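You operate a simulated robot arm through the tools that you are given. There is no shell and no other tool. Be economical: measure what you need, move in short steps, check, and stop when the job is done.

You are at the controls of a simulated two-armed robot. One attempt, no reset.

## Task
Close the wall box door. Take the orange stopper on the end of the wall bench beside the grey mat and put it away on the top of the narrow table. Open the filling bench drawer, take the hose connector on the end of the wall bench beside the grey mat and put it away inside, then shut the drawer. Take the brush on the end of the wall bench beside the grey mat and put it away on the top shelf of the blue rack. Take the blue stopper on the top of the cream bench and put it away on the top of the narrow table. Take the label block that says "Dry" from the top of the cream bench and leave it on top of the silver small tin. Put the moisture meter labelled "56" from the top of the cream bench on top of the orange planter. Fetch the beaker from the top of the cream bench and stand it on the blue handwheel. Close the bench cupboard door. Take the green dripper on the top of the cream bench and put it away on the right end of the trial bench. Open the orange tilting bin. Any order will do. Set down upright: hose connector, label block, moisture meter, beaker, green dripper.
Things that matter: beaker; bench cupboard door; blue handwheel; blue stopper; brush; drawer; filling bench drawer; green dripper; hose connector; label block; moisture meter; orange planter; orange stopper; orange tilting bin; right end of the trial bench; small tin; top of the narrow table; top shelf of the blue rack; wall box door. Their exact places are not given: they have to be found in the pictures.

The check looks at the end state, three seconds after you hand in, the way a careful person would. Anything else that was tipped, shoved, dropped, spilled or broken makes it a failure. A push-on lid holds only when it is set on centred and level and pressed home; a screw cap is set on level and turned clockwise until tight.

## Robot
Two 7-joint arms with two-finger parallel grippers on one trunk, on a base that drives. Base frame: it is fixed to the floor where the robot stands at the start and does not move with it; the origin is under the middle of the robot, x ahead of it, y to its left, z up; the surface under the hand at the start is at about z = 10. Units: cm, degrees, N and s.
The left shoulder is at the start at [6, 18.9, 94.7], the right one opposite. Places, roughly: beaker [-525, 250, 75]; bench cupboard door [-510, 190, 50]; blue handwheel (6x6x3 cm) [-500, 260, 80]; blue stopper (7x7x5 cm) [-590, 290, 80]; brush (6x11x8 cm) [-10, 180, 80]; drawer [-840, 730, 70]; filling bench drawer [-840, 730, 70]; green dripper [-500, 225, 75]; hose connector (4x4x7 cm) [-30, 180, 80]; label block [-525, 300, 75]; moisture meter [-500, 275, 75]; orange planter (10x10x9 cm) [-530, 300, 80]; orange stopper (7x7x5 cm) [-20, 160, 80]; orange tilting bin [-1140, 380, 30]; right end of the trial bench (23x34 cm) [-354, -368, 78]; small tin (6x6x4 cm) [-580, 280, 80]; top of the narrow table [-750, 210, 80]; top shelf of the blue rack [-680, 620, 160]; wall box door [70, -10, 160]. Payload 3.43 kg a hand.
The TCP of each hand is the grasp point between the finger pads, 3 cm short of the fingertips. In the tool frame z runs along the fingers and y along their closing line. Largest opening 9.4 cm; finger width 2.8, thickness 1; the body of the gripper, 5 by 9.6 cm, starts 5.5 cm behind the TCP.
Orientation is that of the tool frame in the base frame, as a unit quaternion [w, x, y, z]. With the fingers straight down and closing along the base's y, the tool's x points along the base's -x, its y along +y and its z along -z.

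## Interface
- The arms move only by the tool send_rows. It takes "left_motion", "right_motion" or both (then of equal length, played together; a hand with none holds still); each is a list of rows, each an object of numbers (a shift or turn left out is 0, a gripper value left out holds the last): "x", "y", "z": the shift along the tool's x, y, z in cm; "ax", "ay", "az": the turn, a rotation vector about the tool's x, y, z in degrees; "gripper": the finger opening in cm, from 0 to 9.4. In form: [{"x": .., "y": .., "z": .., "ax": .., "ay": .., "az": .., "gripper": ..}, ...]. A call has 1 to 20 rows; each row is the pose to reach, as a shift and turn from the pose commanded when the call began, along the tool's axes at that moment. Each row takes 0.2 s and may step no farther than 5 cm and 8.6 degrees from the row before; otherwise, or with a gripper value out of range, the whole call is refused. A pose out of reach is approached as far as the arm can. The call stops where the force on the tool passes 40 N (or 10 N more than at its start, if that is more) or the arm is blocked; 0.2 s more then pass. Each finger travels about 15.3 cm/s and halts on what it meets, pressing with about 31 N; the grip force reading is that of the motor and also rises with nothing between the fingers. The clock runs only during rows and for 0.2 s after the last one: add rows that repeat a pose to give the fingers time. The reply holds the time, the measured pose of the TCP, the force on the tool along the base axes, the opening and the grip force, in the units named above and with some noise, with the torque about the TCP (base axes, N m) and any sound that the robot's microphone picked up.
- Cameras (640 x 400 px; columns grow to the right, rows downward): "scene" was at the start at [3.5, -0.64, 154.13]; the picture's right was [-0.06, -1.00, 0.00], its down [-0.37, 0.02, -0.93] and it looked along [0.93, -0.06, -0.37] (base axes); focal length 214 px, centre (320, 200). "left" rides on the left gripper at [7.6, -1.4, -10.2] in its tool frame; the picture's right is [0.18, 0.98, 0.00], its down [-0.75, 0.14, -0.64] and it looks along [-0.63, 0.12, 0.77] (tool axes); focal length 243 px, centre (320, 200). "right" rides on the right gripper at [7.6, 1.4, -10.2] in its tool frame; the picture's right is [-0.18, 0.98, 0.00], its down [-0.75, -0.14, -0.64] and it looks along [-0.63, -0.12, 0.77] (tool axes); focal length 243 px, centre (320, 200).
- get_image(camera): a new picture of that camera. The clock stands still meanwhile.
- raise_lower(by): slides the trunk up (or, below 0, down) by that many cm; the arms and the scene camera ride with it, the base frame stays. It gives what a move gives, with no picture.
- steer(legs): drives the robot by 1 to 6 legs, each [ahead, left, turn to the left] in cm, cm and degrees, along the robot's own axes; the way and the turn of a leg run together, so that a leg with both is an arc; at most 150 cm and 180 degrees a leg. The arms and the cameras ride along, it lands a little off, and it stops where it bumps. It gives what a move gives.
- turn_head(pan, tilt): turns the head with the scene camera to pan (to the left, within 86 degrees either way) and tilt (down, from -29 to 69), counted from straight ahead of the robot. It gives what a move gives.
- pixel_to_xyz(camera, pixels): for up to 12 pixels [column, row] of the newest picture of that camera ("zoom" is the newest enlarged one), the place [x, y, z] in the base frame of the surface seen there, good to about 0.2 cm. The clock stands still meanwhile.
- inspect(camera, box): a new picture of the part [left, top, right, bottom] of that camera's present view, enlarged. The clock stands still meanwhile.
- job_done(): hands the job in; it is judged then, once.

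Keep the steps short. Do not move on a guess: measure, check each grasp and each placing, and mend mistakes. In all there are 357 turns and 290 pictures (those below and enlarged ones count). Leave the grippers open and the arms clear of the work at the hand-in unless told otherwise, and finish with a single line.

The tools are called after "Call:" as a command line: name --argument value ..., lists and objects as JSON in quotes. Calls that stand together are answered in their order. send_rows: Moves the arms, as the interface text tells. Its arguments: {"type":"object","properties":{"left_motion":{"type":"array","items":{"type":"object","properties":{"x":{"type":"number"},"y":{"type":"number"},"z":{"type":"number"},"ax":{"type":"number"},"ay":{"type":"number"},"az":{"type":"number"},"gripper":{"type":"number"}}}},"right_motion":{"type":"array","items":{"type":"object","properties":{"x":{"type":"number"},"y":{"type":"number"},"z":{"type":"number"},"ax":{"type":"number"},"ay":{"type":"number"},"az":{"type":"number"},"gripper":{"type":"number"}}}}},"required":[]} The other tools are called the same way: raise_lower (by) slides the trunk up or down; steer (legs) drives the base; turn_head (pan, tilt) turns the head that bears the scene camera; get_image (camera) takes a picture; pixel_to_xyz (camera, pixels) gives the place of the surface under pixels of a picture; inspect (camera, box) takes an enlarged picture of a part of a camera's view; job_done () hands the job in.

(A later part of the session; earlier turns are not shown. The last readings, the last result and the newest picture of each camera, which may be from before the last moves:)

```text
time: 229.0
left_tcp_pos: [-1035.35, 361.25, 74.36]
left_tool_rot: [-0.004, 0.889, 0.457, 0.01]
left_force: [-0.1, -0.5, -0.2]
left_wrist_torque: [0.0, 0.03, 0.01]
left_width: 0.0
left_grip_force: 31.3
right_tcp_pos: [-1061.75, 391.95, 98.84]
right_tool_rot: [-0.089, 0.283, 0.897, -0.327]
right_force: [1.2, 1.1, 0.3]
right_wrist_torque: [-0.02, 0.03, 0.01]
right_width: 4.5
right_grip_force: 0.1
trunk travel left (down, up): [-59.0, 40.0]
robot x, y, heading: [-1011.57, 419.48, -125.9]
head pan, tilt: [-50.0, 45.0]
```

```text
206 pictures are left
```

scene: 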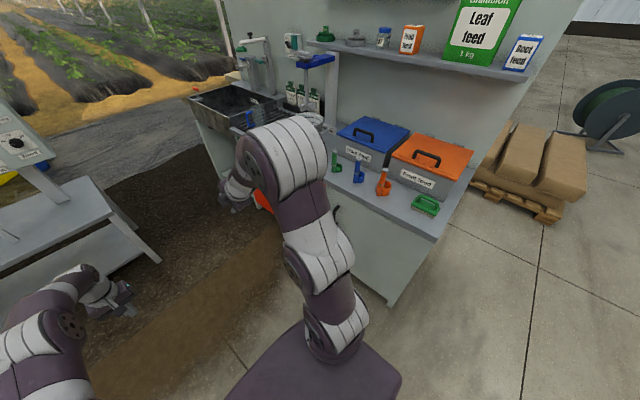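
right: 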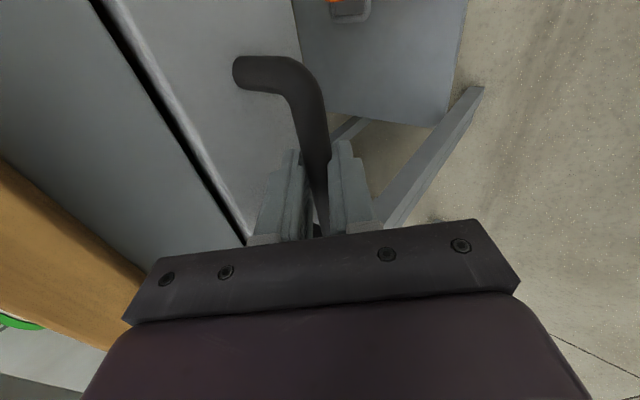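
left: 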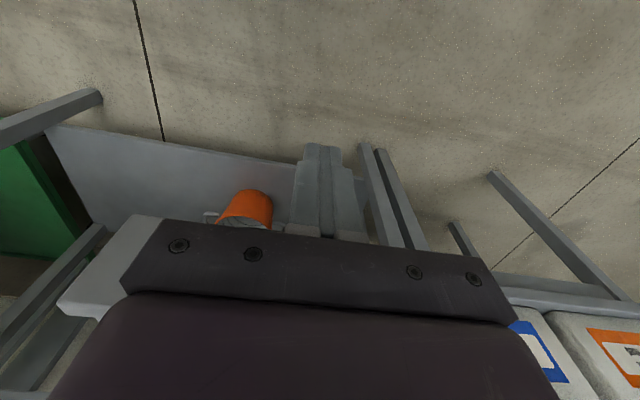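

I'll step 18 away from the cabinet, turn to face it (heading 144.6), and strafe left to be in front of the bin.

Call:
steer --legs '[[0, 18, 0], [0, 0, -89.5], [0, 80, 0]]'

Call:
turn_head --pan 0 --tilt 40

Call:
get_image --camera "scene"

```text
time: 238.1
left_tcp_pos: [-1099.93, 365.82, 74.36]
left_tool_rot: [0.004, 0.957, -0.289, 0.01]
left_force: [-0.1, 0.0, -0.4]
left_wrist_torque: [-0.03, -0.03, -0.01]
left_width: 0.02
left_grip_force: 30.8
right_tcp_pos: [-1070.24, 393.35, 99.05]
right_tool_rot: [-0.291, 0.829, 0.446, -0.173]
right_force: [-0.4, 0.1, -0.2]
right_wrist_torque: [-0.01, 0.0, -0.02]
right_width: 4.49
right_grip_force: 0.0
trunk travel left (down, up): [-59.0, 40.0]
robot x, y, heading: [-1041.27, 343.72, 145.8]
head pan, tilt: [-50.0, 45.0]
```

```text
time: 239.2
left_tcp_pos: [-1099.94, 365.84, 74.16]
left_tool_rot: [0.005, 0.957, -0.29, 0.01]
left_force: [-0.4, 0.7, 0.4]
left_wrist_torque: [-0.02, 0.01, 0.01]
left_width: 0.03
left_grip_force: 31.3
right_tcp_pos: [-1070.05, 393.39, 98.94]
right_tool_rot: [-0.292, 0.828, 0.447, -0.173]
right_force: [0.0, -0.3, -0.5]
right_wrist_torque: [-0.01, 0.0, 0.0]
right_width: 4.51
right_grip_force: 0.2
trunk travel left (down, up): [-59.0, 40.0]
robot x, y, heading: [-1041.21, 344.01, 145.9]
head pan, tilt: [0.0, 40.0]
```

```text
205 pictures are left
```

scene: 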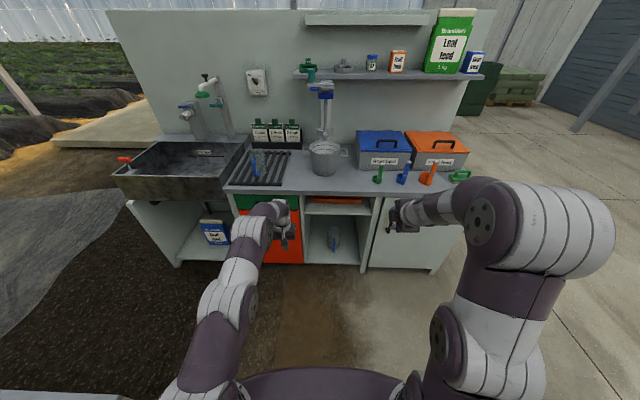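

The orange bin front is at about (280,248), behind my left hand. I'll move that hand up and back to see it.

Call:
send_rows --left_motion '[{"x": 3, "z": -3}, {"x": 6, "z": -6}, {"x": 9, "z": -9, "y": 2}, {"x": 12, "z": -12, "y": 4}, {"x": 14, "z": -15, "y": 6}, {"x": 14, "z": -19, "y": 8}]'

Call:
inspect --camera "scene" --box '[200, 170, 400, 295]'

```text
time: 240.6
left_tcp_pos: [-1093.18, 351.42, 93.32]
left_tool_rot: [0.004, 0.957, -0.29, 0.01]
left_force: [0.6, 0.0, -0.1]
left_wrist_torque: [-0.02, 0.01, 0.04]
left_width: 0.0
left_grip_force: 31.3
right_tcp_pos: [-1069.86, 393.22, 98.98]
right_tool_rot: [-0.292, 0.828, 0.446, -0.173]
right_force: [0.1, 0.1, 0.7]
right_wrist_torque: [-0.01, 0.03, 0.03]
right_width: 4.49
right_grip_force: 0.1
trunk travel left (down, up): [-59.0, 40.0]
robot x, y, heading: [-1040.78, 343.72, 146.0]
head pan, tilt: [0.0, 40.0]
```

```text
3.20 times, centred on (300, 232) of scene
```

zoom: 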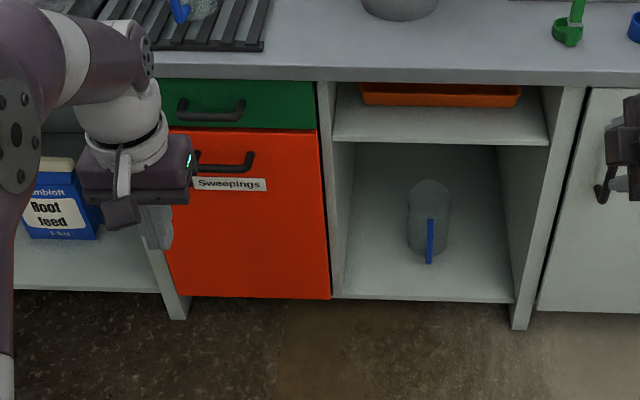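

The bin "Sweepings" has a bar handle near its top, at (225,163) in the zoom. I'll measure it.

Call:
pixel_to_xyz --camera "zoom" --pixels '[[225, 168], [210, 168], [240, 168], [250, 158], [300, 150], [300, 280], [200, 280], [300, 90], [210, 116], [225, 150], [320, 135], [180, 140]]'

```text
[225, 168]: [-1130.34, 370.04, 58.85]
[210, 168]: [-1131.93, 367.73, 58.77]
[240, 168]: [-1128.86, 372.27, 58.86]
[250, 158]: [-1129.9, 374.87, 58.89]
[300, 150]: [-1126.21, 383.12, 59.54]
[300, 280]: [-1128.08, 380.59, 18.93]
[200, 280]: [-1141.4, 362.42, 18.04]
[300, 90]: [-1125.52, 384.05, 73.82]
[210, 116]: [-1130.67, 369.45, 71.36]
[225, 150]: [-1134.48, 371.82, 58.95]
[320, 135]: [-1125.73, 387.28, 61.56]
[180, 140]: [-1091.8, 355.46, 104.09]
```

The handle bar is at (-1130.5,370.2,58.7), 4 cm proud of the front, 30 cm to my left. I'll use the left hand: pitch 40° forward, then roll 90°, and lower the trunk.

Call:
send_rows --left_motion '[{"ay": -8, "gripper": 4}, {"ay": -16}, {"ay": -24}, {"ay": -32}, {"ay": -40}]'

Call:
send_rows --left_motion '[{"az": 8.3}, {"az": 16.6}, {"az": 24.9}, {"az": 33.2}, {"az": 41.5}, {"az": 49.8}, {"az": 58.1}, {"az": 66.4}, {"az": 74.7}, {"az": 82.5}, {"az": 90}]'

Call:
raise_lower --by -22

Call:
steer --legs '[[0, 6, -1], [12, 0, 0]]'

Call:
get_image --camera "scene"

Call:
get_image --camera "left"

```text
time: 241.8
left_tcp_pos: [-1092.89, 351.49, 93.63]
left_tool_rot: [-0.096, 0.902, -0.273, -0.321]
left_force: [0.0, 0.4, -0.5]
left_wrist_torque: [0.02, 0.02, 0.0]
left_width: 4.01
left_grip_force: 0.1
right_tcp_pos: [-1069.81, 393.2, 99.09]
right_tool_rot: [-0.293, 0.828, 0.447, -0.173]
right_force: [0.2, -0.5, 1.1]
right_wrist_torque: [0.04, 0.0, 0.01]
right_width: 4.47
right_grip_force: 0.0
trunk travel left (down, up): [-59.0, 40.0]
robot x, y, heading: [-1041.29, 344.22, 146.0]
head pan, tilt: [0.0, 40.0]
```

```text
time: 244.2
left_tcp_pos: [-1092.94, 351.66, 93.46]
left_tool_rot: [-0.157, -0.443, 0.832, 0.293]
left_force: [0.4, -0.3, -0.3]
left_wrist_torque: [-0.04, 0.0, 0.0]
left_width: 3.99
left_grip_force: 0.1
right_tcp_pos: [-1070.06, 393.28, 98.89]
right_tool_rot: [-0.291, 0.828, 0.447, -0.173]
right_force: [0.8, -0.1, -0.4]
right_wrist_torque: [-0.02, 0.03, -0.01]
right_width: 4.5
right_grip_force: 0.1
trunk travel left (down, up): [-59.0, 40.0]
robot x, y, heading: [-1040.94, 344.1, 145.9]
head pan, tilt: [0.0, 40.0]
```

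```text
time: 246.6
left_tcp_pos: [-1092.97, 351.71, 71.6]
left_tool_rot: [-0.158, -0.444, 0.832, 0.293]
left_force: [-0.6, 0.2, -0.1]
left_wrist_torque: [-0.03, -0.02, -0.03]
left_width: 4.02
left_grip_force: 0.1
right_tcp_pos: [-1070.05, 393.29, 76.98]
right_tool_rot: [-0.291, 0.828, 0.447, -0.173]
right_force: [0.1, -0.5, -0.5]
right_wrist_torque: [0.0, -0.01, 0.02]
right_width: 4.5
right_grip_force: 0.1
trunk travel left (down, up): [-37.0, 62.0]
robot x, y, heading: [-1040.92, 343.42, 145.8]
head pan, tilt: [0.0, 40.0]
```

```text
time: 248.4
left_tcp_pos: [-1106.07, 354.75, 71.55]
left_tool_rot: [-0.154, -0.436, 0.837, 0.293]
left_force: [-0.6, 0.7, 0.3]
left_wrist_torque: [-0.01, 0.04, 0.01]
left_width: 4.01
left_grip_force: 0.0
right_tcp_pos: [-1082.24, 395.85, 76.92]
right_tool_rot: [-0.292, 0.833, 0.438, -0.17]
right_force: [-1.3, -0.2, 0.7]
right_wrist_torque: [-0.02, 0.0, 0.01]
right_width: 4.49
right_grip_force: 0.0
trunk travel left (down, up): [-37.0, 62.0]
robot x, y, heading: [-1054.45, 345.93, 144.8]
head pan, tilt: [0.0, 40.0]
```

```text
203 pictures are left
```

scene: 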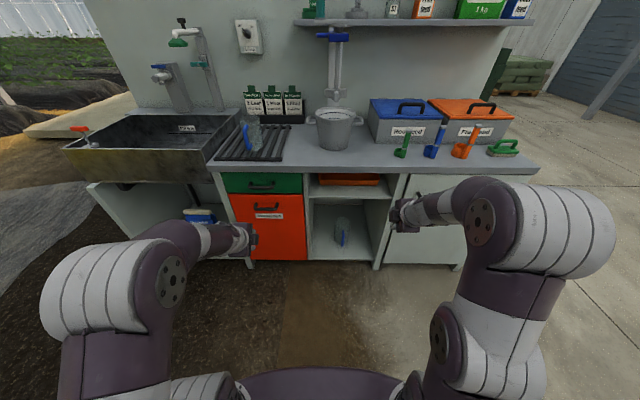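

```text
202 pictures are left
```

left: 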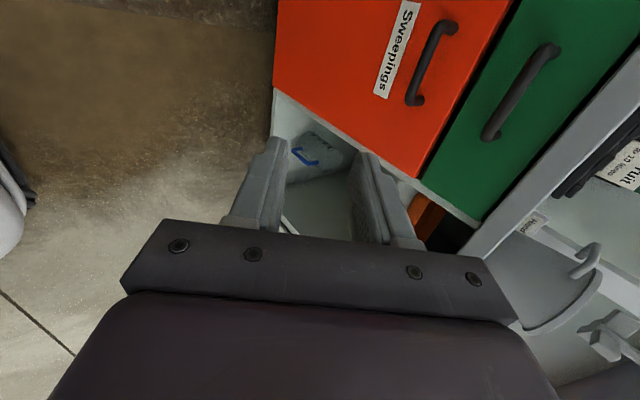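

I'm set up with the handle 29 ahead, 13 below. Moving halfway along the tool direction.

Call:
send_rows --left_motion '[{"y": 3, "z": 2, "x": 0.4}, {"y": 6, "z": 5, "x": 0.8}, {"y": 9, "z": 8, "x": 1.2}, {"y": 12, "z": 11, "x": 1.5}, {"y": 14.3, "z": 14, "x": 1.5}, {"y": 14.3, "z": 18, "x": 1.5}]'

Call:
get_image --camera "left"

```text
time: 249.8
left_tcp_pos: [-1125.02, 366.51, 66.41]
left_tool_rot: [-0.154, -0.437, 0.836, 0.294]
left_force: [0.0, -0.6, 0.2]
left_wrist_torque: [0.0, -0.01, 0.0]
left_width: 3.97
left_grip_force: 0.1
right_tcp_pos: [-1082.24, 395.91, 76.93]
right_tool_rot: [-0.292, 0.833, 0.439, -0.169]
right_force: [0.3, 0.2, 0.1]
right_wrist_torque: [0.0, 0.01, -0.01]
right_width: 4.49
right_grip_force: 0.0
trunk travel left (down, up): [-37.0, 62.0]
robot x, y, heading: [-1054.18, 345.78, 144.9]
head pan, tilt: [0.0, 40.0]
```

```text
201 pictures are left
```

left: 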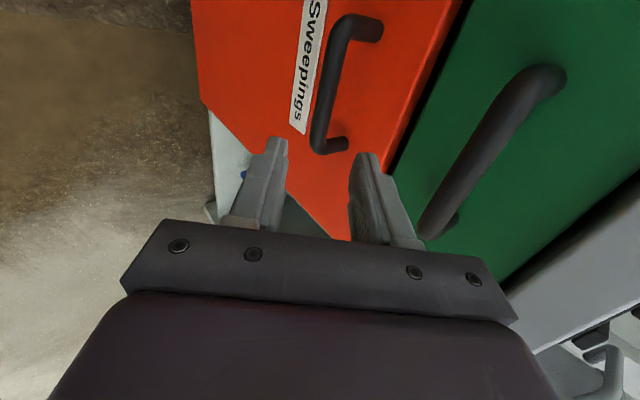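

Call:
pixel_to_xyz --camera "left" --pixels '[[330, 80], [322, 120], [340, 40]]'

```text
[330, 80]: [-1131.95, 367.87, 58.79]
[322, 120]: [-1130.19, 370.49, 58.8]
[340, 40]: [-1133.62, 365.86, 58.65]
```

Call:
send_rows --left_motion '[{"z": 3, "y": 0.2, "x": 1.3}, {"z": 6, "y": 0.3, "x": 2.4}, {"z": 9.5, "y": 0.3, "x": 2.4}, {"z": 9.5, "y": 0.3, "x": 2.4, "gripper": 2.4}, {"z": 9.5, "y": 0.3, "x": 2.4}]'

Call:
get_image --camera "left"

```text
time: 251.0
left_tcp_pos: [-1131.81, 367.58, 59.02]
left_tool_rot: [-0.155, -0.437, 0.836, 0.293]
left_force: [0.2, 0.0, -0.9]
left_wrist_torque: [0.0, -0.04, 0.03]
left_width: 2.43
left_grip_force: 0.0
right_tcp_pos: [-1082.23, 395.88, 76.95]
right_tool_rot: [-0.293, 0.832, 0.439, -0.17]
right_force: [-0.1, 0.0, -0.5]
right_wrist_torque: [-0.01, -0.01, 0.02]
right_width: 4.49
right_grip_force: 0.0
trunk travel left (down, up): [-37.0, 62.0]
robot x, y, heading: [-1054.04, 345.9, 144.9]
head pan, tilt: [0.0, 40.0]
```

```text
200 pictures are left
```

left: 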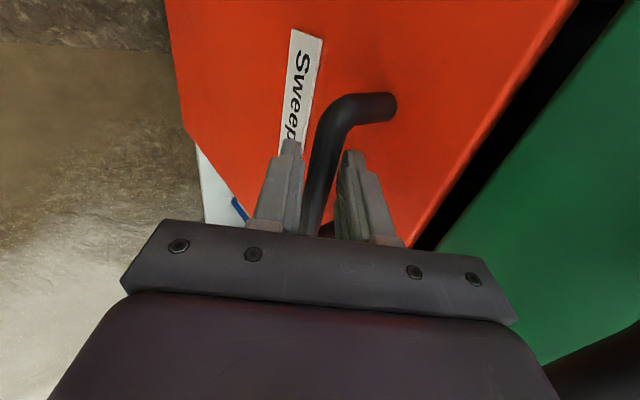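

The bar is caged between the fingers. I'll pull out 12 cm along the arc.

Call:
send_rows --left_motion '[{"z": -0.7, "y": -1.2}, {"z": -1.5, "y": -2.5}, {"z": -2.2, "y": -3.7}, {"z": -3, "y": -5}, {"z": -3.7, "y": -6.2}, {"z": -4.4, "y": -7.4}, {"z": -5, "y": -8.6}, {"z": -5.6, "y": -9.6}, {"z": -6.2, "y": -10.4}]'

Call:
get_image --camera "scene"

```text
time: 253.0
left_tcp_pos: [-1121.98, 360.85, 57.46]
left_tool_rot: [-0.155, -0.437, 0.836, 0.294]
left_force: [0.5, 0.3, 0.8]
left_wrist_torque: [0.04, 0.09, -0.02]
left_width: 2.41
left_grip_force: 0.1
right_tcp_pos: [-1082.22, 395.98, 76.93]
right_tool_rot: [-0.294, 0.833, 0.438, -0.17]
right_force: [-0.6, -0.1, -0.2]
right_wrist_torque: [0.0, 0.01, -0.01]
right_width: 4.51
right_grip_force: 0.0
trunk travel left (down, up): [-37.0, 62.0]
robot x, y, heading: [-1054.42, 346.1, 144.7]
head pan, tilt: [0.0, 40.0]
```

```text
199 pictures are left
```

scene: 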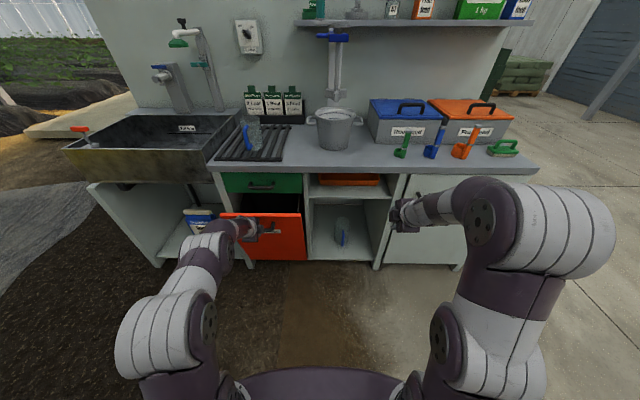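

The bin tilts out. I'll pull on until it stops.

Call:
send_rows --left_motion '[{"z": -0.5, "y": -1.4}, {"z": -0.9, "y": -2.8}, {"z": -1.3, "y": -4.2}, {"z": -1.7, "y": -5.6}, {"z": -2, "y": -7}, {"z": -2.4, "y": -8.4}, {"z": -2.7, "y": -9.7}]'

Call:
inspect --camera "scene" --box '[180, 160, 380, 300]'

```text
time: 254.6
left_tcp_pos: [-1114.48, 355.84, 53.73]
left_tool_rot: [-0.154, -0.438, 0.836, 0.292]
left_force: [-0.1, -0.4, -0.6]
left_wrist_torque: [-0.05, -0.01, -0.06]
left_width: 2.48
left_grip_force: 1.0
left hand out of reach, approached as far as the arm can: row 7
right_tcp_pos: [-1082.26, 395.86, 77.01]
right_tool_rot: [-0.293, 0.832, 0.439, -0.17]
right_force: [0.2, -0.6, -0.2]
right_wrist_torque: [0.02, 0.01, 0.01]
right_width: 4.52
right_grip_force: 0.0
trunk travel left (down, up): [-37.0, 62.0]
robot x, y, heading: [-1054.34, 346.06, 145.0]
head pan, tilt: [0.0, 40.0]
```

```text
2.86 times, centred on (280, 230) of scene
```

zoom: 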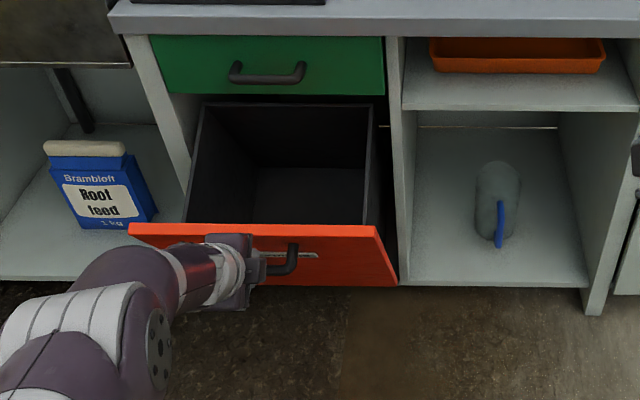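

It's tilted about 29°. I'll test for more travel by backing the base 4 cm with a small downward follow.

Call:
steer --legs '[[-4, 0, 0]]'

Call:
send_rows --left_motion '[{"z": 0.8, "y": -0.6}, {"z": 1.6, "y": -1.2}, {"z": 1.6, "y": -1.2}]'

Call:
inspect --camera "scene" --box '[180, 160, 380, 300]'

```text
time: 255.4
left_tcp_pos: [-1111.34, 353.45, 53.68]
left_tool_rot: [-0.153, -0.439, 0.836, 0.291]
left_force: [2.9, -1.9, -0.9]
left_wrist_torque: [0.01, 0.0, -0.02]
left_width: 2.28
left_grip_force: 0.1
right_tcp_pos: [-1078.99, 393.5, 76.99]
right_tool_rot: [-0.293, 0.832, 0.44, -0.171]
right_force: [0.0, -0.3, -0.3]
right_wrist_torque: [0.01, 0.02, -0.02]
right_width: 4.51
right_grip_force: 0.1
trunk travel left (down, up): [-37.0, 62.0]
robot x, y, heading: [-1051.09, 343.55, 145.2]
head pan, tilt: [0.0, 40.0]
```

```text
time: 256.0
left_tcp_pos: [-1111.71, 353.67, 53.19]
left_tool_rot: [-0.157, -0.438, 0.834, 0.296]
left_force: [23.5, -10.7, 35.5]
left_wrist_torque: [0.97, 0.42, -0.54]
left_width: 2.52
left_grip_force: 1.4
left hand out of reach, approached as far as the arm can: row 2
right_tcp_pos: [-1078.56, 393.38, 77.18]
right_tool_rot: [-0.295, 0.831, 0.439, -0.172]
right_force: [0.1, 0.1, -0.3]
right_wrist_torque: [0.02, 0.0, -0.02]
right_width: 4.49
right_grip_force: 0.1
trunk travel left (down, up): [-37.0, 62.0]
robot x, y, heading: [-1050.78, 343.55, 145.0]
head pan, tilt: [0.0, 40.0]
stopped in row 2 (left hand): the force on the tool passed its limit at 53 N (the readings are from after the stop); the commanded pose is now the measured one
```

```text
2.86 times, centred on (280, 230) of scene
```

zoom: 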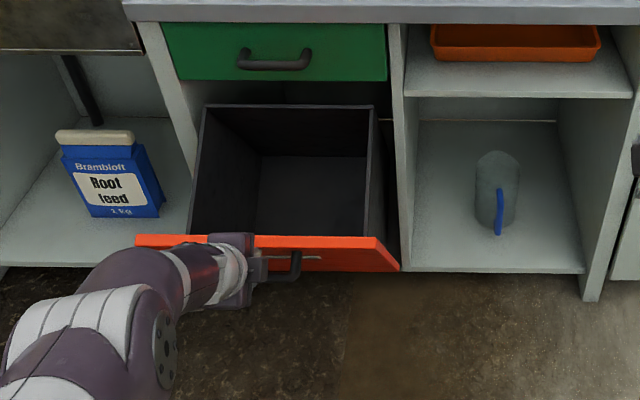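

Resistance 53 N: it has reached its stop. I'll release the bar, withdraw, and see that it stays open.

Call:
send_rows --left_motion '[{"gripper": 4.6}, {}, {}, {"z": -3}, {"z": -6}, {"z": -9}, {"z": -12}]'

Call:
steer --legs '[[-15, 0, 0]]'

Call:
get_image --camera "scene"

```text
time: 257.6
left_tcp_pos: [-1106.36, 350.0, 61.89]
left_tool_rot: [-0.153, -0.439, 0.837, 0.289]
left_force: [0.2, 0.0, 0.4]
left_wrist_torque: [0.0, 0.03, 0.03]
left_width: 4.6
left_grip_force: 0.1
left hand out of reach, approached as far as the arm can: row 4, 5, 7
right_tcp_pos: [-1079.05, 393.54, 76.93]
right_tool_rot: [-0.293, 0.831, 0.441, -0.171]
right_force: [0.0, 0.6, -0.1]
right_wrist_torque: [0.0, -0.01, -0.08]
right_width: 4.5
right_grip_force: 0.1
trunk travel left (down, up): [-37.0, 62.0]
robot x, y, heading: [-1051.13, 343.54, 145.1]
head pan, tilt: [0.0, 40.0]
```

```text
time: 259.0
left_tcp_pos: [-1094.07, 341.44, 61.87]
left_tool_rot: [-0.152, -0.438, 0.837, 0.29]
left_force: [-0.4, -0.5, 0.3]
left_wrist_torque: [-0.02, 0.02, 0.0]
left_width: 4.6
left_grip_force: 0.1
right_tcp_pos: [-1066.55, 384.85, 77.07]
right_tool_rot: [-0.293, 0.832, 0.439, -0.171]
right_force: [0.4, -0.3, 0.2]
right_wrist_torque: [0.0, 0.02, 0.0]
right_width: 4.48
right_grip_force: 0.1
trunk travel left (down, up): [-37.0, 62.0]
robot x, y, heading: [-1038.33, 335.1, 144.8]
head pan, tilt: [0.0, 40.0]
```

```text
196 pictures are left
```

scene: 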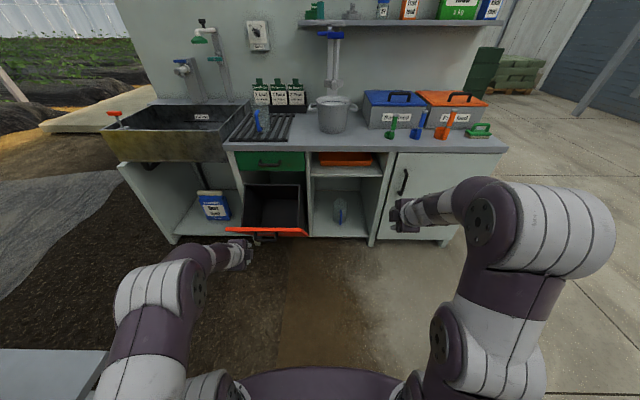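

The bin stays open. I'll unroll both hands back to tool-down.

Call:
send_rows --left_motion '[{"az": -8.3}, {"az": -16.6}, {"az": -24.9}, {"az": -33.2}, {"az": -41.5}, {"az": -49.8}, {"az": -58.1}, {"az": -66.4}, {"az": -74.7}, {"az": -82.5}, {"az": -90, "gripper": 9.4}]' --right_motion '[{"az": 8.3}, {"az": 16.6}, {"az": 24.9}, {"az": 33.2}, {"az": 41.5}, {"az": 49.8}, {"az": 58.1}, {"az": 66.4}, {"az": 74.7}, {"az": 82.5}, {"az": 90, "gripper": 9.4}]'

Call:
send_rows --left_motion '[{"ay": 8}, {"ay": 16}, {"ay": 24}, {"ay": 32}, {"ay": 38.5}]' --right_motion '[{"ay": 8}, {"ay": 16}, {"ay": 24}, {"ay": 32}, {"ay": 39.5}]'

Call:
raise_lower --by 42

Call:
turn_head --pan 86 --tilt 20

Call:
get_image --camera "scene"

Call:
turn_head --pan -86 --tilt 20

Call:
get_image --camera "scene"

```text
time: 261.4
left_tcp_pos: [-1094.1, 341.43, 61.7]
left_tool_rot: [-0.098, 0.902, -0.28, -0.312]
left_force: [-0.8, -0.4, 0.9]
left_wrist_torque: [-0.03, -0.01, 0.0]
left_width: 9.4
left_grip_force: 0.1
right_tcp_pos: [-1066.49, 384.81, 77.02]
right_tool_rot: [-0.085, 0.899, -0.278, -0.328]
right_force: [0.6, 1.2, -1.3]
right_wrist_torque: [0.0, -0.02, 0.0]
right_width: 9.43
right_grip_force: 0.1
trunk travel left (down, up): [-37.0, 62.0]
robot x, y, heading: [-1038.34, 334.9, 145.1]
head pan, tilt: [0.0, 40.0]
```

```text
time: 262.6
left_tcp_pos: [-1094.08, 341.47, 61.66]
left_tool_rot: [0.002, 0.955, -0.298, 0.003]
left_force: [-0.6, 0.2, -0.2]
left_wrist_torque: [0.01, 0.02, -0.02]
left_width: 9.39
left_grip_force: 0.0
right_tcp_pos: [-1064.53, 382.76, 72.79]
right_tool_rot: [0.084, 0.951, -0.289, -0.074]
right_force: [0.2, -0.5, 0.8]
right_wrist_torque: [-0.01, -0.02, 0.01]
right_width: 9.39
right_grip_force: 0.1
right hand out of reach, approached as far as the arm can: row 2, 3, 4, 5
trunk travel left (down, up): [-37.0, 62.0]
robot x, y, heading: [-1038.51, 335.17, 144.7]
head pan, tilt: [0.0, 40.0]
```

```text
refused: 42 is not a number from -40 to 40
```

```text
time: 264.2
left_tcp_pos: [-1094.0, 341.65, 61.79]
left_tool_rot: [0.002, 0.955, -0.298, 0.002]
left_force: [-0.7, -0.4, 0.3]
left_wrist_torque: [-0.03, 0.0, 0.01]
left_width: 9.4
left_grip_force: 0.0
right_tcp_pos: [-1064.41, 382.67, 72.91]
right_tool_rot: [0.084, 0.951, -0.289, -0.075]
right_force: [0.1, -0.7, 0.1]
right_wrist_torque: [0.01, -0.02, 0.0]
right_width: 9.39
right_grip_force: 0.0
trunk travel left (down, up): [-37.0, 62.0]
robot x, y, heading: [-1038.42, 334.99, 144.8]
head pan, tilt: [85.9, 20.0]
```

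```text
195 pictures are left
```

scene: 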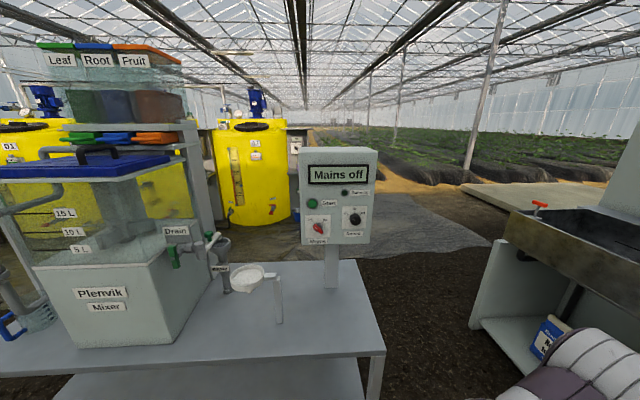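

```text
time: 266.8
left_tcp_pos: [-1094.02, 341.49, 61.95]
left_tool_rot: [0.002, 0.954, -0.299, 0.002]
left_force: [0.9, -0.3, 0.9]
left_wrist_torque: [0.0, -0.02, 0.0]
left_width: 9.37
left_grip_force: 0.0
right_tcp_pos: [-1064.43, 382.77, 72.81]
right_tool_rot: [0.083, 0.951, -0.289, -0.076]
right_force: [0.2, -0.2, -0.1]
right_wrist_torque: [-0.02, -0.03, 0.01]
right_width: 9.41
right_grip_force: 0.1
trunk travel left (down, up): [-37.0, 62.0]
robot x, y, heading: [-1038.41, 335.03, 144.7]
head pan, tilt: [-85.9, 20.0]
```

```text
194 pictures are left
```

scene: 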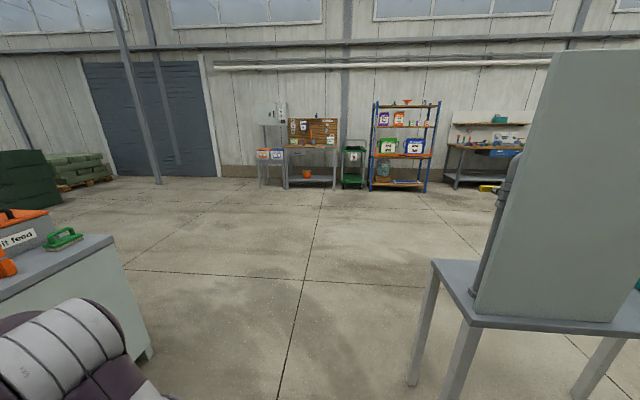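

I'll strafe back to the main aisle, turn round to face heading -35°, and drive toward the cream bench.

Call:
raise_lower --by 32

Call:
steer --legs '[[0, -150, 0], [0, -150, 0], [0, -45, 0], [0, 0, 180], [150, 0, 0], [120, 0, 0]]'

Call:
turn_head --pan -20 --tilt 20

Call:
get_image --camera "scene"

```text
time: 270.0
left_tcp_pos: [-1094.04, 341.53, 93.89]
left_tool_rot: [0.003, 0.955, -0.298, 0.002]
left_force: [0.1, 0.1, -0.5]
left_wrist_torque: [0.0, 0.01, 0.03]
left_width: 9.4
left_grip_force: 0.2
right_tcp_pos: [-1064.36, 382.62, 104.77]
right_tool_rot: [0.083, 0.951, -0.289, -0.076]
right_force: [-0.8, 1.1, 0.0]
right_wrist_torque: [0.02, 0.01, 0.0]
right_width: 9.4
right_grip_force: 0.0
trunk travel left (down, up): [-69.0, 30.0]
robot x, y, heading: [-1038.88, 334.87, 144.7]
head pan, tilt: [-85.9, 20.0]
```

```text
time: 306.7
left_tcp_pos: [-569.53, 435.06, 93.88]
left_tool_rot: [-0.002, 0.325, 0.946, 0.002]
left_force: [-0.8, -0.5, -1.0]
left_wrist_torque: [0.0, -0.02, 0.05]
left_width: 9.41
left_grip_force: 0.1
right_tcp_pos: [-601.35, 395.64, 104.76]
right_tool_rot: [0.079, 0.316, 0.942, 0.081]
right_force: [-0.3, 0.5, -0.3]
right_wrist_torque: [-0.01, 0.02, 0.0]
right_width: 9.38
right_grip_force: 0.1
trunk travel left (down, up): [-69.0, 30.0]
robot x, y, heading: [-625.07, 444.71, -38.2]
head pan, tilt: [-85.9, 20.0]
```

```text
time: 308.0
left_tcp_pos: [-569.59, 435.22, 93.77]
left_tool_rot: [-0.003, 0.325, 0.946, 0.002]
left_force: [-0.1, 0.1, 0.9]
left_wrist_torque: [0.0, -0.01, 0.02]
left_width: 9.38
left_grip_force: 0.0
right_tcp_pos: [-601.37, 395.58, 104.86]
right_tool_rot: [0.078, 0.316, 0.942, 0.08]
right_force: [0.1, 0.1, -0.9]
right_wrist_torque: [0.01, 0.0, -0.01]
right_width: 9.41
right_grip_force: 0.1
trunk travel left (down, up): [-69.0, 30.0]
robot x, y, heading: [-624.49, 445.02, -38.8]
head pan, tilt: [-20.0, 20.0]
```

```text
193 pictures are left
```

scene: 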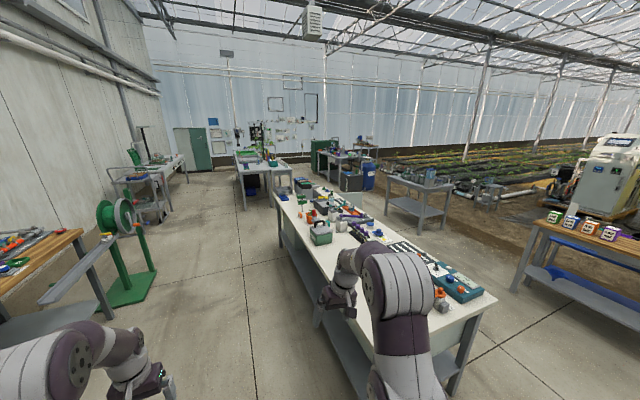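

The cream bench is right ahead with many small things. I'll measure its outline and enlarge it.

Call:
pixel_to_xyz --camera "scene" --pixels '[[495, 298], [430, 340], [278, 208], [305, 258], [340, 190], [380, 215], [320, 238], [345, 210], [442, 300], [468, 288]]'

Call:
inspect --camera "scene" --box '[260, 170, 420, 270]'

Call:
inspect --camera "scene" --box '[400, 230, 520, 330]'

```text
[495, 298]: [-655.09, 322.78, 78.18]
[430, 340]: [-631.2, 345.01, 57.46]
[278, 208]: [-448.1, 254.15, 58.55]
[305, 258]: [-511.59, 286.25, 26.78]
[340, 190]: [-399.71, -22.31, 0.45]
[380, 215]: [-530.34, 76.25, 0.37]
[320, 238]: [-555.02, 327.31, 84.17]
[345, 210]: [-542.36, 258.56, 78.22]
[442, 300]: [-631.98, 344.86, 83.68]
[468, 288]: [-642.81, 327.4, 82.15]
```

```text
4.00 times, centred on (340, 220) of scene
```

zoom: 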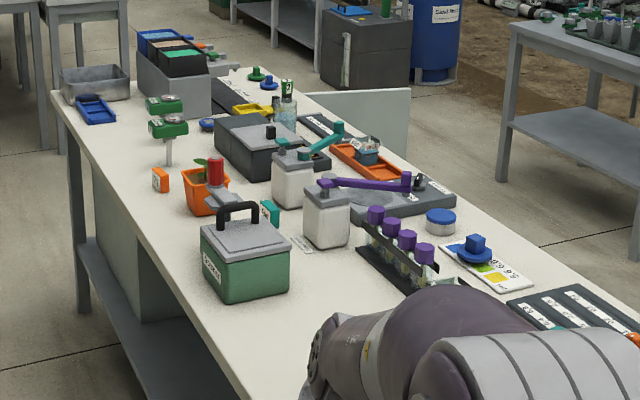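

```text
4.00 times, centred on (460, 280) of scene
```

zoom: 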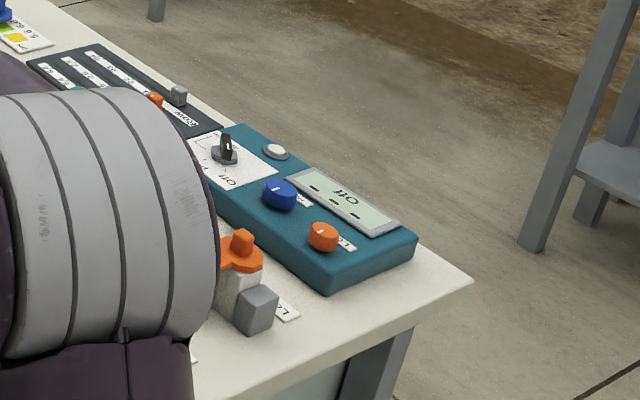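

I'll raise the trunk for clearance, turn to face the bench from the aisle side (heading -125°), and move along to its middle.

Call:
raise_lower --by 30

Call:
steer --legs '[[0, 20, 0], [0, 0, -87], [0, 150, 0], [0, 15, 0]]'

Call:
turn_head --pan 0 --tilt 42

Call:
get_image --camera "scene"

```text
time: 311.0
left_tcp_pos: [-569.55, 434.95, 123.83]
left_tool_rot: [-0.002, 0.325, 0.946, 0.003]
left_force: [-0.9, 0.4, -0.3]
left_wrist_torque: [-0.02, -0.04, -0.03]
left_width: 9.41
left_grip_force: 0.2
right_tcp_pos: [-601.44, 395.75, 134.98]
right_tool_rot: [0.078, 0.316, 0.942, 0.081]
right_force: [1.5, -0.4, -0.3]
right_wrist_torque: [0.03, 0.0, 0.01]
right_width: 9.4
right_grip_force: 0.0
trunk travel left (down, up): [-99.0, 0.0]
robot x, y, heading: [-625.09, 445.1, -38.4]
head pan, tilt: [-20.0, 20.0]
```

```text
time: 324.3
left_tcp_pos: [-482.08, 312.08, 123.91]
left_tool_rot: [0.001, 0.883, 0.469, 0.003]
left_force: [-0.2, 1.3, -0.3]
left_wrist_torque: [-0.02, -0.03, -0.04]
left_width: 9.4
left_grip_force: 0.1
right_tcp_pos: [-523.48, 341.23, 134.89]
right_tool_rot: [0.114, 0.874, 0.473, 0.007]
right_force: [0.1, -0.4, -0.3]
right_wrist_torque: [0.01, -0.04, 0.01]
right_width: 9.38
right_grip_force: 0.0
trunk travel left (down, up): [-99.0, 0.0]
robot x, y, heading: [-475.88, 367.74, -124.4]
head pan, tilt: [-20.0, 20.0]
```

```text
time: 325.1
left_tcp_pos: [-481.69, 311.9, 123.82]
left_tool_rot: [-0.001, 0.883, 0.47, 0.002]
left_force: [-0.4, 0.0, -0.1]
left_wrist_torque: [-0.03, -0.02, -0.02]
left_width: 9.38
left_grip_force: 0.0
right_tcp_pos: [-523.25, 341.01, 134.85]
right_tool_rot: [0.114, 0.874, 0.473, 0.006]
right_force: [0.2, 0.7, -0.1]
right_wrist_torque: [0.0, 0.03, 0.0]
right_width: 9.4
right_grip_force: 0.0
trunk travel left (down, up): [-99.0, 0.0]
robot x, y, heading: [-475.57, 366.95, -124.5]
head pan, tilt: [0.0, 42.0]
```

```text
190 pictures are left
```

scene: 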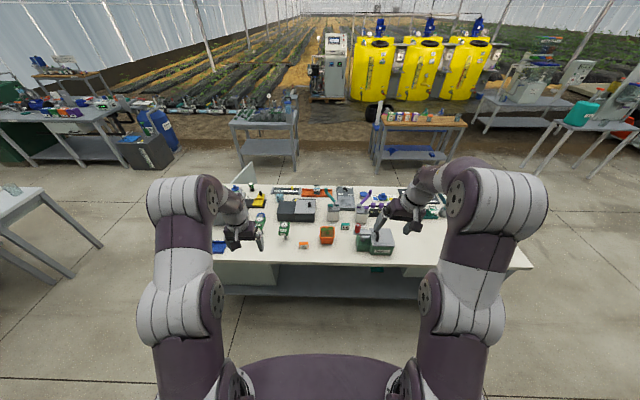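

Call:
inspect --camera "scene" --box '[205, 175, 345, 265]'

Call:
inspect --camera "scene" --box '[320, 175, 460, 265]'

Call:
pixel_to_xyz --camera "scene" --pixels '[[280, 262], [420, 264], [530, 265], [212, 258], [326, 228], [303, 244], [285, 226], [258, 186], [400, 190], [250, 200]]'

```text
4.44 times, centred on (275, 220) of scene
```

zoom: 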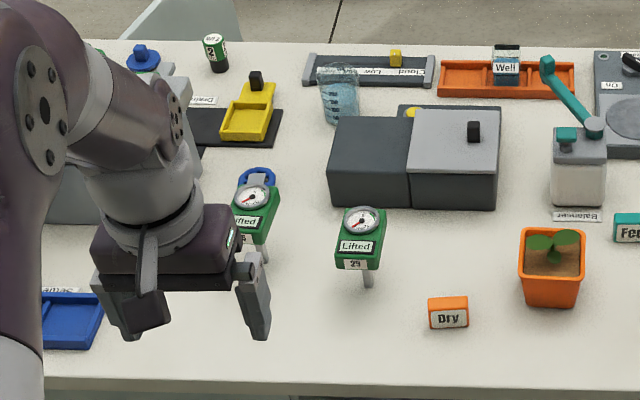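

```text
4.44 times, centred on (390, 220) of scene
```

zoom: 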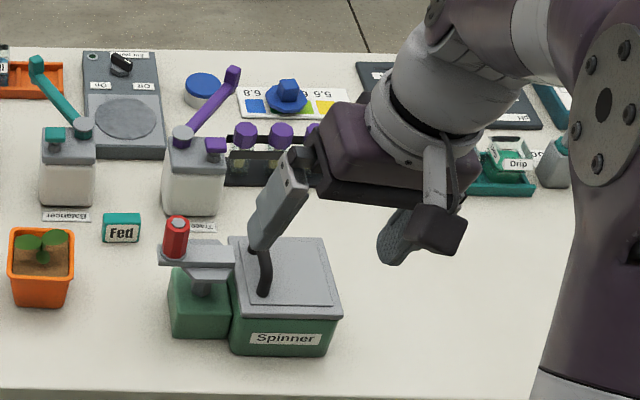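

```text
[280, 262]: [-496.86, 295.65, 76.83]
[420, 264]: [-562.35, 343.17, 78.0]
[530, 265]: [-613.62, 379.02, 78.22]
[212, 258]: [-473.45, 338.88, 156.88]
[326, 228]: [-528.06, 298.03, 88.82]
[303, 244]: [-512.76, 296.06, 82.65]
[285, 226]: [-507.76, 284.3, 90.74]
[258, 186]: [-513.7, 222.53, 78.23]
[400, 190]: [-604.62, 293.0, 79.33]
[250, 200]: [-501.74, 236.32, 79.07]
```

Left half: two green moisture meters, the "Dry" block, the planter. Right half: the tin with blue lid, the blue stopper on a card. I'll move the left hand aside and read the meter labels.

Call:
send_rows --left_motion '[{"y": 4, "x": 2}, {"y": 8, "x": 4}, {"y": 12, "x": 6}, {"y": 15, "x": 8}]' --right_motion '[{"y": -4, "x": 2}, {"y": -8, "x": 4}, {"y": -10, "x": 6}, {"y": -10, "x": 8}]'

Call:
get_image --camera "scene"

Call:
inspect --camera "scene" --box '[240, 200, 310, 245]'

```text
time: 326.1
left_tcp_pos: [-464.8, 310.45, 123.96]
left_tool_rot: [-0.001, 0.883, 0.469, 0.002]
left_force: [0.7, -0.1, -0.5]
left_wrist_torque: [-0.01, -0.01, 0.0]
left_width: 9.42
left_grip_force: 0.0
right_tcp_pos: [-527.2, 353.28, 132.35]
right_tool_rot: [0.112, 0.874, 0.473, 0.006]
right_force: [0.1, -0.5, -0.7]
right_wrist_torque: [-0.01, 0.01, -0.04]
right_width: 9.41
right_grip_force: 0.0
trunk travel left (down, up): [-99.0, 0.0]
robot x, y, heading: [-475.88, 367.34, -124.4]
head pan, tilt: [0.0, 42.0]
```

```text
187 pictures are left
```

scene: 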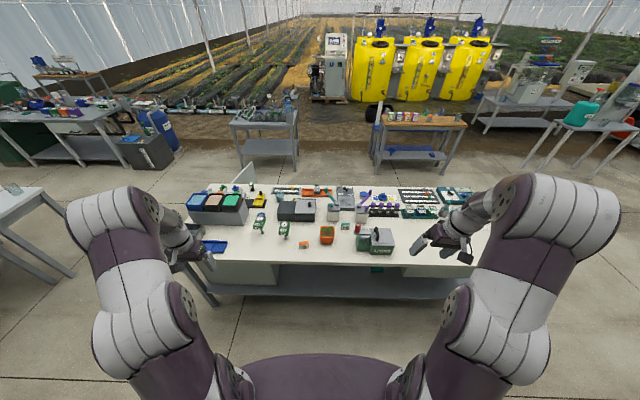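

```text
8.89 times, centred on (275, 222) of scene
```

zoom: 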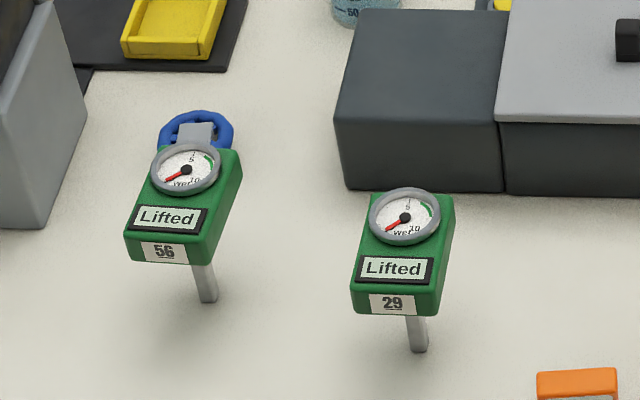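

The left meter is "56", with the blue handwheel just behind it. Now the far row: left and right parts.

Call:
inspect --camera "scene" --box '[180, 175, 280, 240]'

Call:
inspect --camera "scene" --box '[330, 175, 480, 240]'

```text
6.15 times, centred on (230, 208) of scene
```

zoom: 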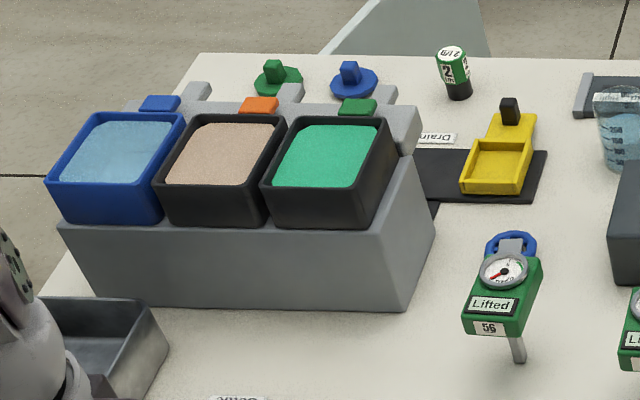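

```text
4.27 times, centred on (405, 208) of scene
```

zoom: 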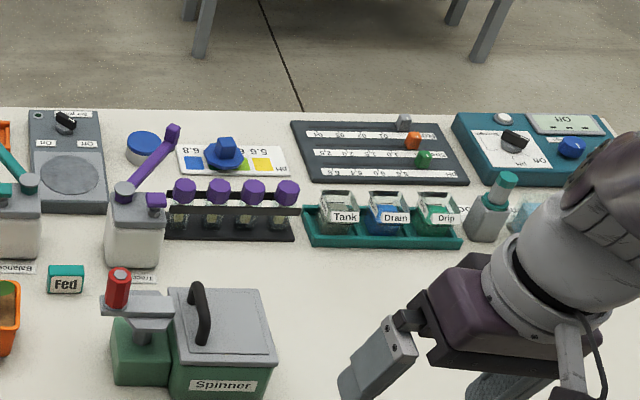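

Call:
pixel_to_xyz --camera "zoom" --pixels '[[225, 148], [145, 140], [145, 158], [225, 165], [180, 165], [270, 165]]'

Call:
inspect --camera "scene" --box '[210, 175, 310, 240]'

```text
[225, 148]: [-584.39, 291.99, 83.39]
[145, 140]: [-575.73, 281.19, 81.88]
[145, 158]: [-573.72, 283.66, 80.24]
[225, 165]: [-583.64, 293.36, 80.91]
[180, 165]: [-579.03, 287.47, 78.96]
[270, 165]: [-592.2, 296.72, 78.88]
```

```text
6.15 times, centred on (260, 208) of scene
```

zoom: 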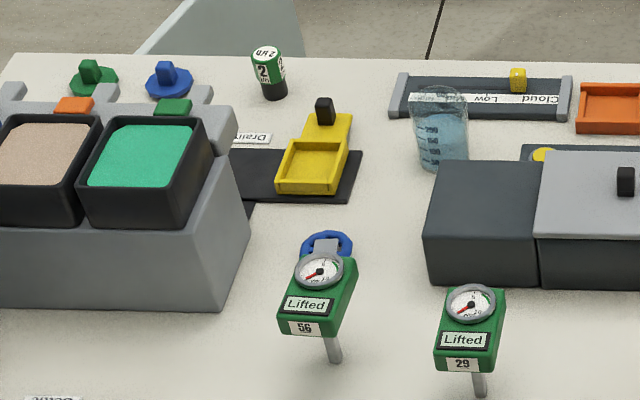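

Call:
pixel_to_xyz --camera "zoom" --pixels '[[168, 80], [268, 70], [266, 55], [440, 130], [440, 95], [330, 240], [308, 326], [335, 350], [335, 365], [320, 270], [345, 285], [464, 360]]'

```text
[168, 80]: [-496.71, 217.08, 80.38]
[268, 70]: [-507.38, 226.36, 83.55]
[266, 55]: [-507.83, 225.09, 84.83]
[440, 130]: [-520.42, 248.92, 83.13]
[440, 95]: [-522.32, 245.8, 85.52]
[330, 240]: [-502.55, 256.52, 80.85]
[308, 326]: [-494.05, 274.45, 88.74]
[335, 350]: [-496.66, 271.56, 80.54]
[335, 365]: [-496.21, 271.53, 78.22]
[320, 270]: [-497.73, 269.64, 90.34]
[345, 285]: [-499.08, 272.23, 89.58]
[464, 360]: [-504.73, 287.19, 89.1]
```

Everything is located (bench top z=78.2). First the meter "56" (probe at (-497,271)) onto the planter, from this aisle side. I'll drive closer and lower the trunk.

Call:
steer --legs '[[0, 20, -0.9], [25, 0, 0]]'

Call:
raise_lower --by -18

Call:
get_image --camera "scene"

Call:
get_image --camera "left"

```text
time: 329.1
left_tcp_pos: [-464.58, 279.07, 124.08]
left_tool_rot: [-0.001, 0.889, 0.457, 0.002]
left_force: [0.3, -0.1, 0.7]
left_wrist_torque: [0.03, 0.05, -0.01]
left_width: 9.35
left_grip_force: 0.1
right_tcp_pos: [-525.66, 323.43, 132.34]
right_tool_rot: [0.113, 0.88, 0.462, 0.004]
right_force: [0.8, 0.1, -0.4]
right_wrist_torque: [0.02, 0.01, -0.01]
right_width: 9.37
right_grip_force: 0.0
trunk travel left (down, up): [-99.0, 0.0]
robot x, y, heading: [-473.86, 336.41, -126.1]
head pan, tilt: [0.0, 42.0]
```

```text
time: 331.1
left_tcp_pos: [-464.56, 278.74, 105.96]
left_tool_rot: [0.0, 0.889, 0.458, 0.002]
left_force: [0.4, -0.3, -0.3]
left_wrist_torque: [0.01, 0.0, -0.02]
left_width: 9.41
left_grip_force: 0.0
right_tcp_pos: [-525.92, 323.33, 114.09]
right_tool_rot: [0.112, 0.88, 0.462, 0.004]
right_force: [-0.6, 0.3, 0.3]
right_wrist_torque: [-0.02, -0.01, 0.02]
right_width: 9.39
right_grip_force: 0.1
trunk travel left (down, up): [-81.0, 18.0]
robot x, y, heading: [-473.77, 336.25, -125.9]
head pan, tilt: [0.0, 42.0]
```

```text
182 pictures are left
```

scene: 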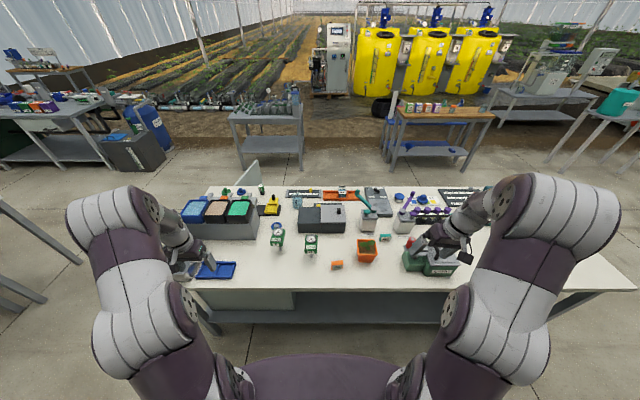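

```text
181 pictures are left
```

left: 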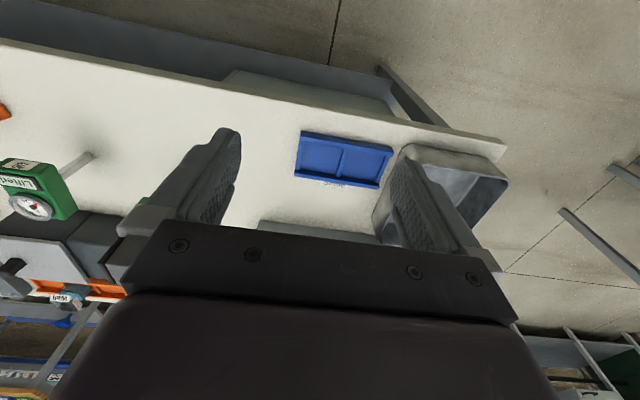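

I'll bring the left hand over to just before meter "56", tilting it 20° forward for reach, and look.

Call:
steer --legs '[[3, 0, 0.5]]'

Call:
send_rows --left_motion '[{"x": -2, "y": -3.6, "ay": -4}, {"x": -4, "y": -7.2, "ay": -8}, {"x": -6, "y": -10.8, "ay": -12}, {"x": -8, "y": -14.4, "ay": -16}, {"x": -10, "y": -18, "ay": -20}, {"x": -12, "y": -21.7, "ay": -20}]'

Call:
get_image --camera "left"

```text
time: 332.0
left_tcp_pos: [-465.56, 276.72, 106.14]
left_tool_rot: [0.0, 0.887, 0.462, 0.001]
left_force: [0.1, 1.0, 0.1]
left_wrist_torque: [-0.02, -0.03, -0.02]
left_width: 9.41
left_grip_force: 0.0
right_tcp_pos: [-527.23, 320.58, 114.43]
right_tool_rot: [0.113, 0.878, 0.466, 0.003]
right_force: [0.2, 0.0, 0.0]
right_wrist_torque: [-0.09, 0.01, -0.02]
right_width: 9.37
right_grip_force: 0.0
trunk travel left (down, up): [-81.0, 18.0]
robot x, y, heading: [-476.16, 334.05, -125.3]
head pan, tilt: [0.0, 42.0]
```

```text
time: 333.4
left_tcp_pos: [-490.66, 279.01, 105.93]
left_tool_rot: [0.079, 0.874, 0.456, -0.15]
left_force: [-0.4, 0.9, -0.3]
left_wrist_torque: [0.01, -0.02, 0.0]
left_width: 9.39
left_grip_force: 0.1
right_tcp_pos: [-527.68, 320.37, 114.17]
right_tool_rot: [0.112, 0.878, 0.466, 0.006]
right_force: [-1.2, 0.3, 0.1]
right_wrist_torque: [0.03, -0.01, 0.05]
right_width: 9.4
right_grip_force: 0.0
trunk travel left (down, up): [-81.0, 18.0]
robot x, y, heading: [-476.25, 334.11, -125.8]
head pan, tilt: [0.0, 42.0]
```

```text
180 pictures are left
```

left: 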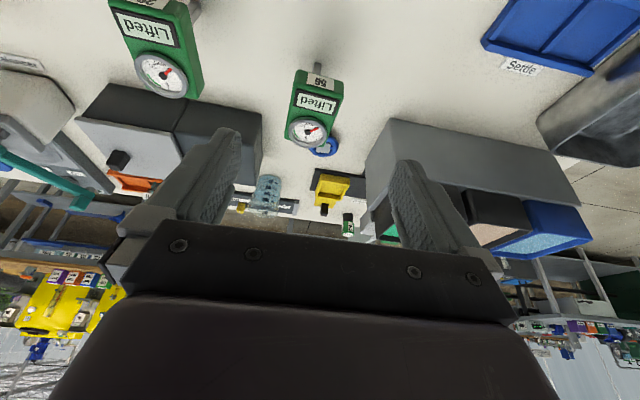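

Call:
inspect --camera "left" --box '[260, 50, 380, 170]'

Call:
pixel_to_xyz --camera "left" --pixels '[[300, 75], [340, 82], [291, 135], [329, 142], [316, 100], [308, 131], [318, 68], [322, 153], [316, 148]]'

```text
3.33 times, centred on (320, 110) of left
```

zoom: 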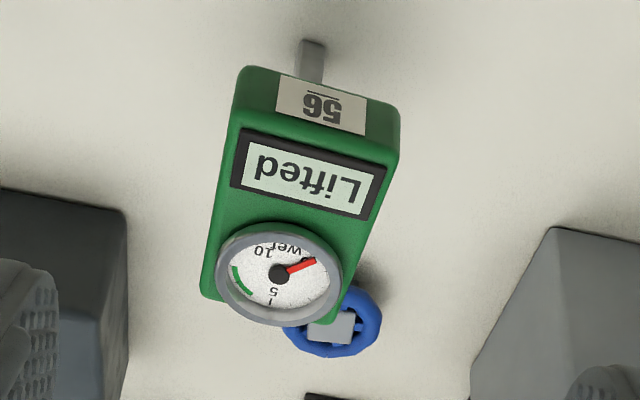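

```text
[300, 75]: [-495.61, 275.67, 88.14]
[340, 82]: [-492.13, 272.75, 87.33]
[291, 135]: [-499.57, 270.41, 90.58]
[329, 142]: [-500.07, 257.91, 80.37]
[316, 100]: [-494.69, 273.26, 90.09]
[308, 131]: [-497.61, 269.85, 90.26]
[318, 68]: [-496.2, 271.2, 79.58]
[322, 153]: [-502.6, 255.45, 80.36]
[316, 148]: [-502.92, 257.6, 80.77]
```

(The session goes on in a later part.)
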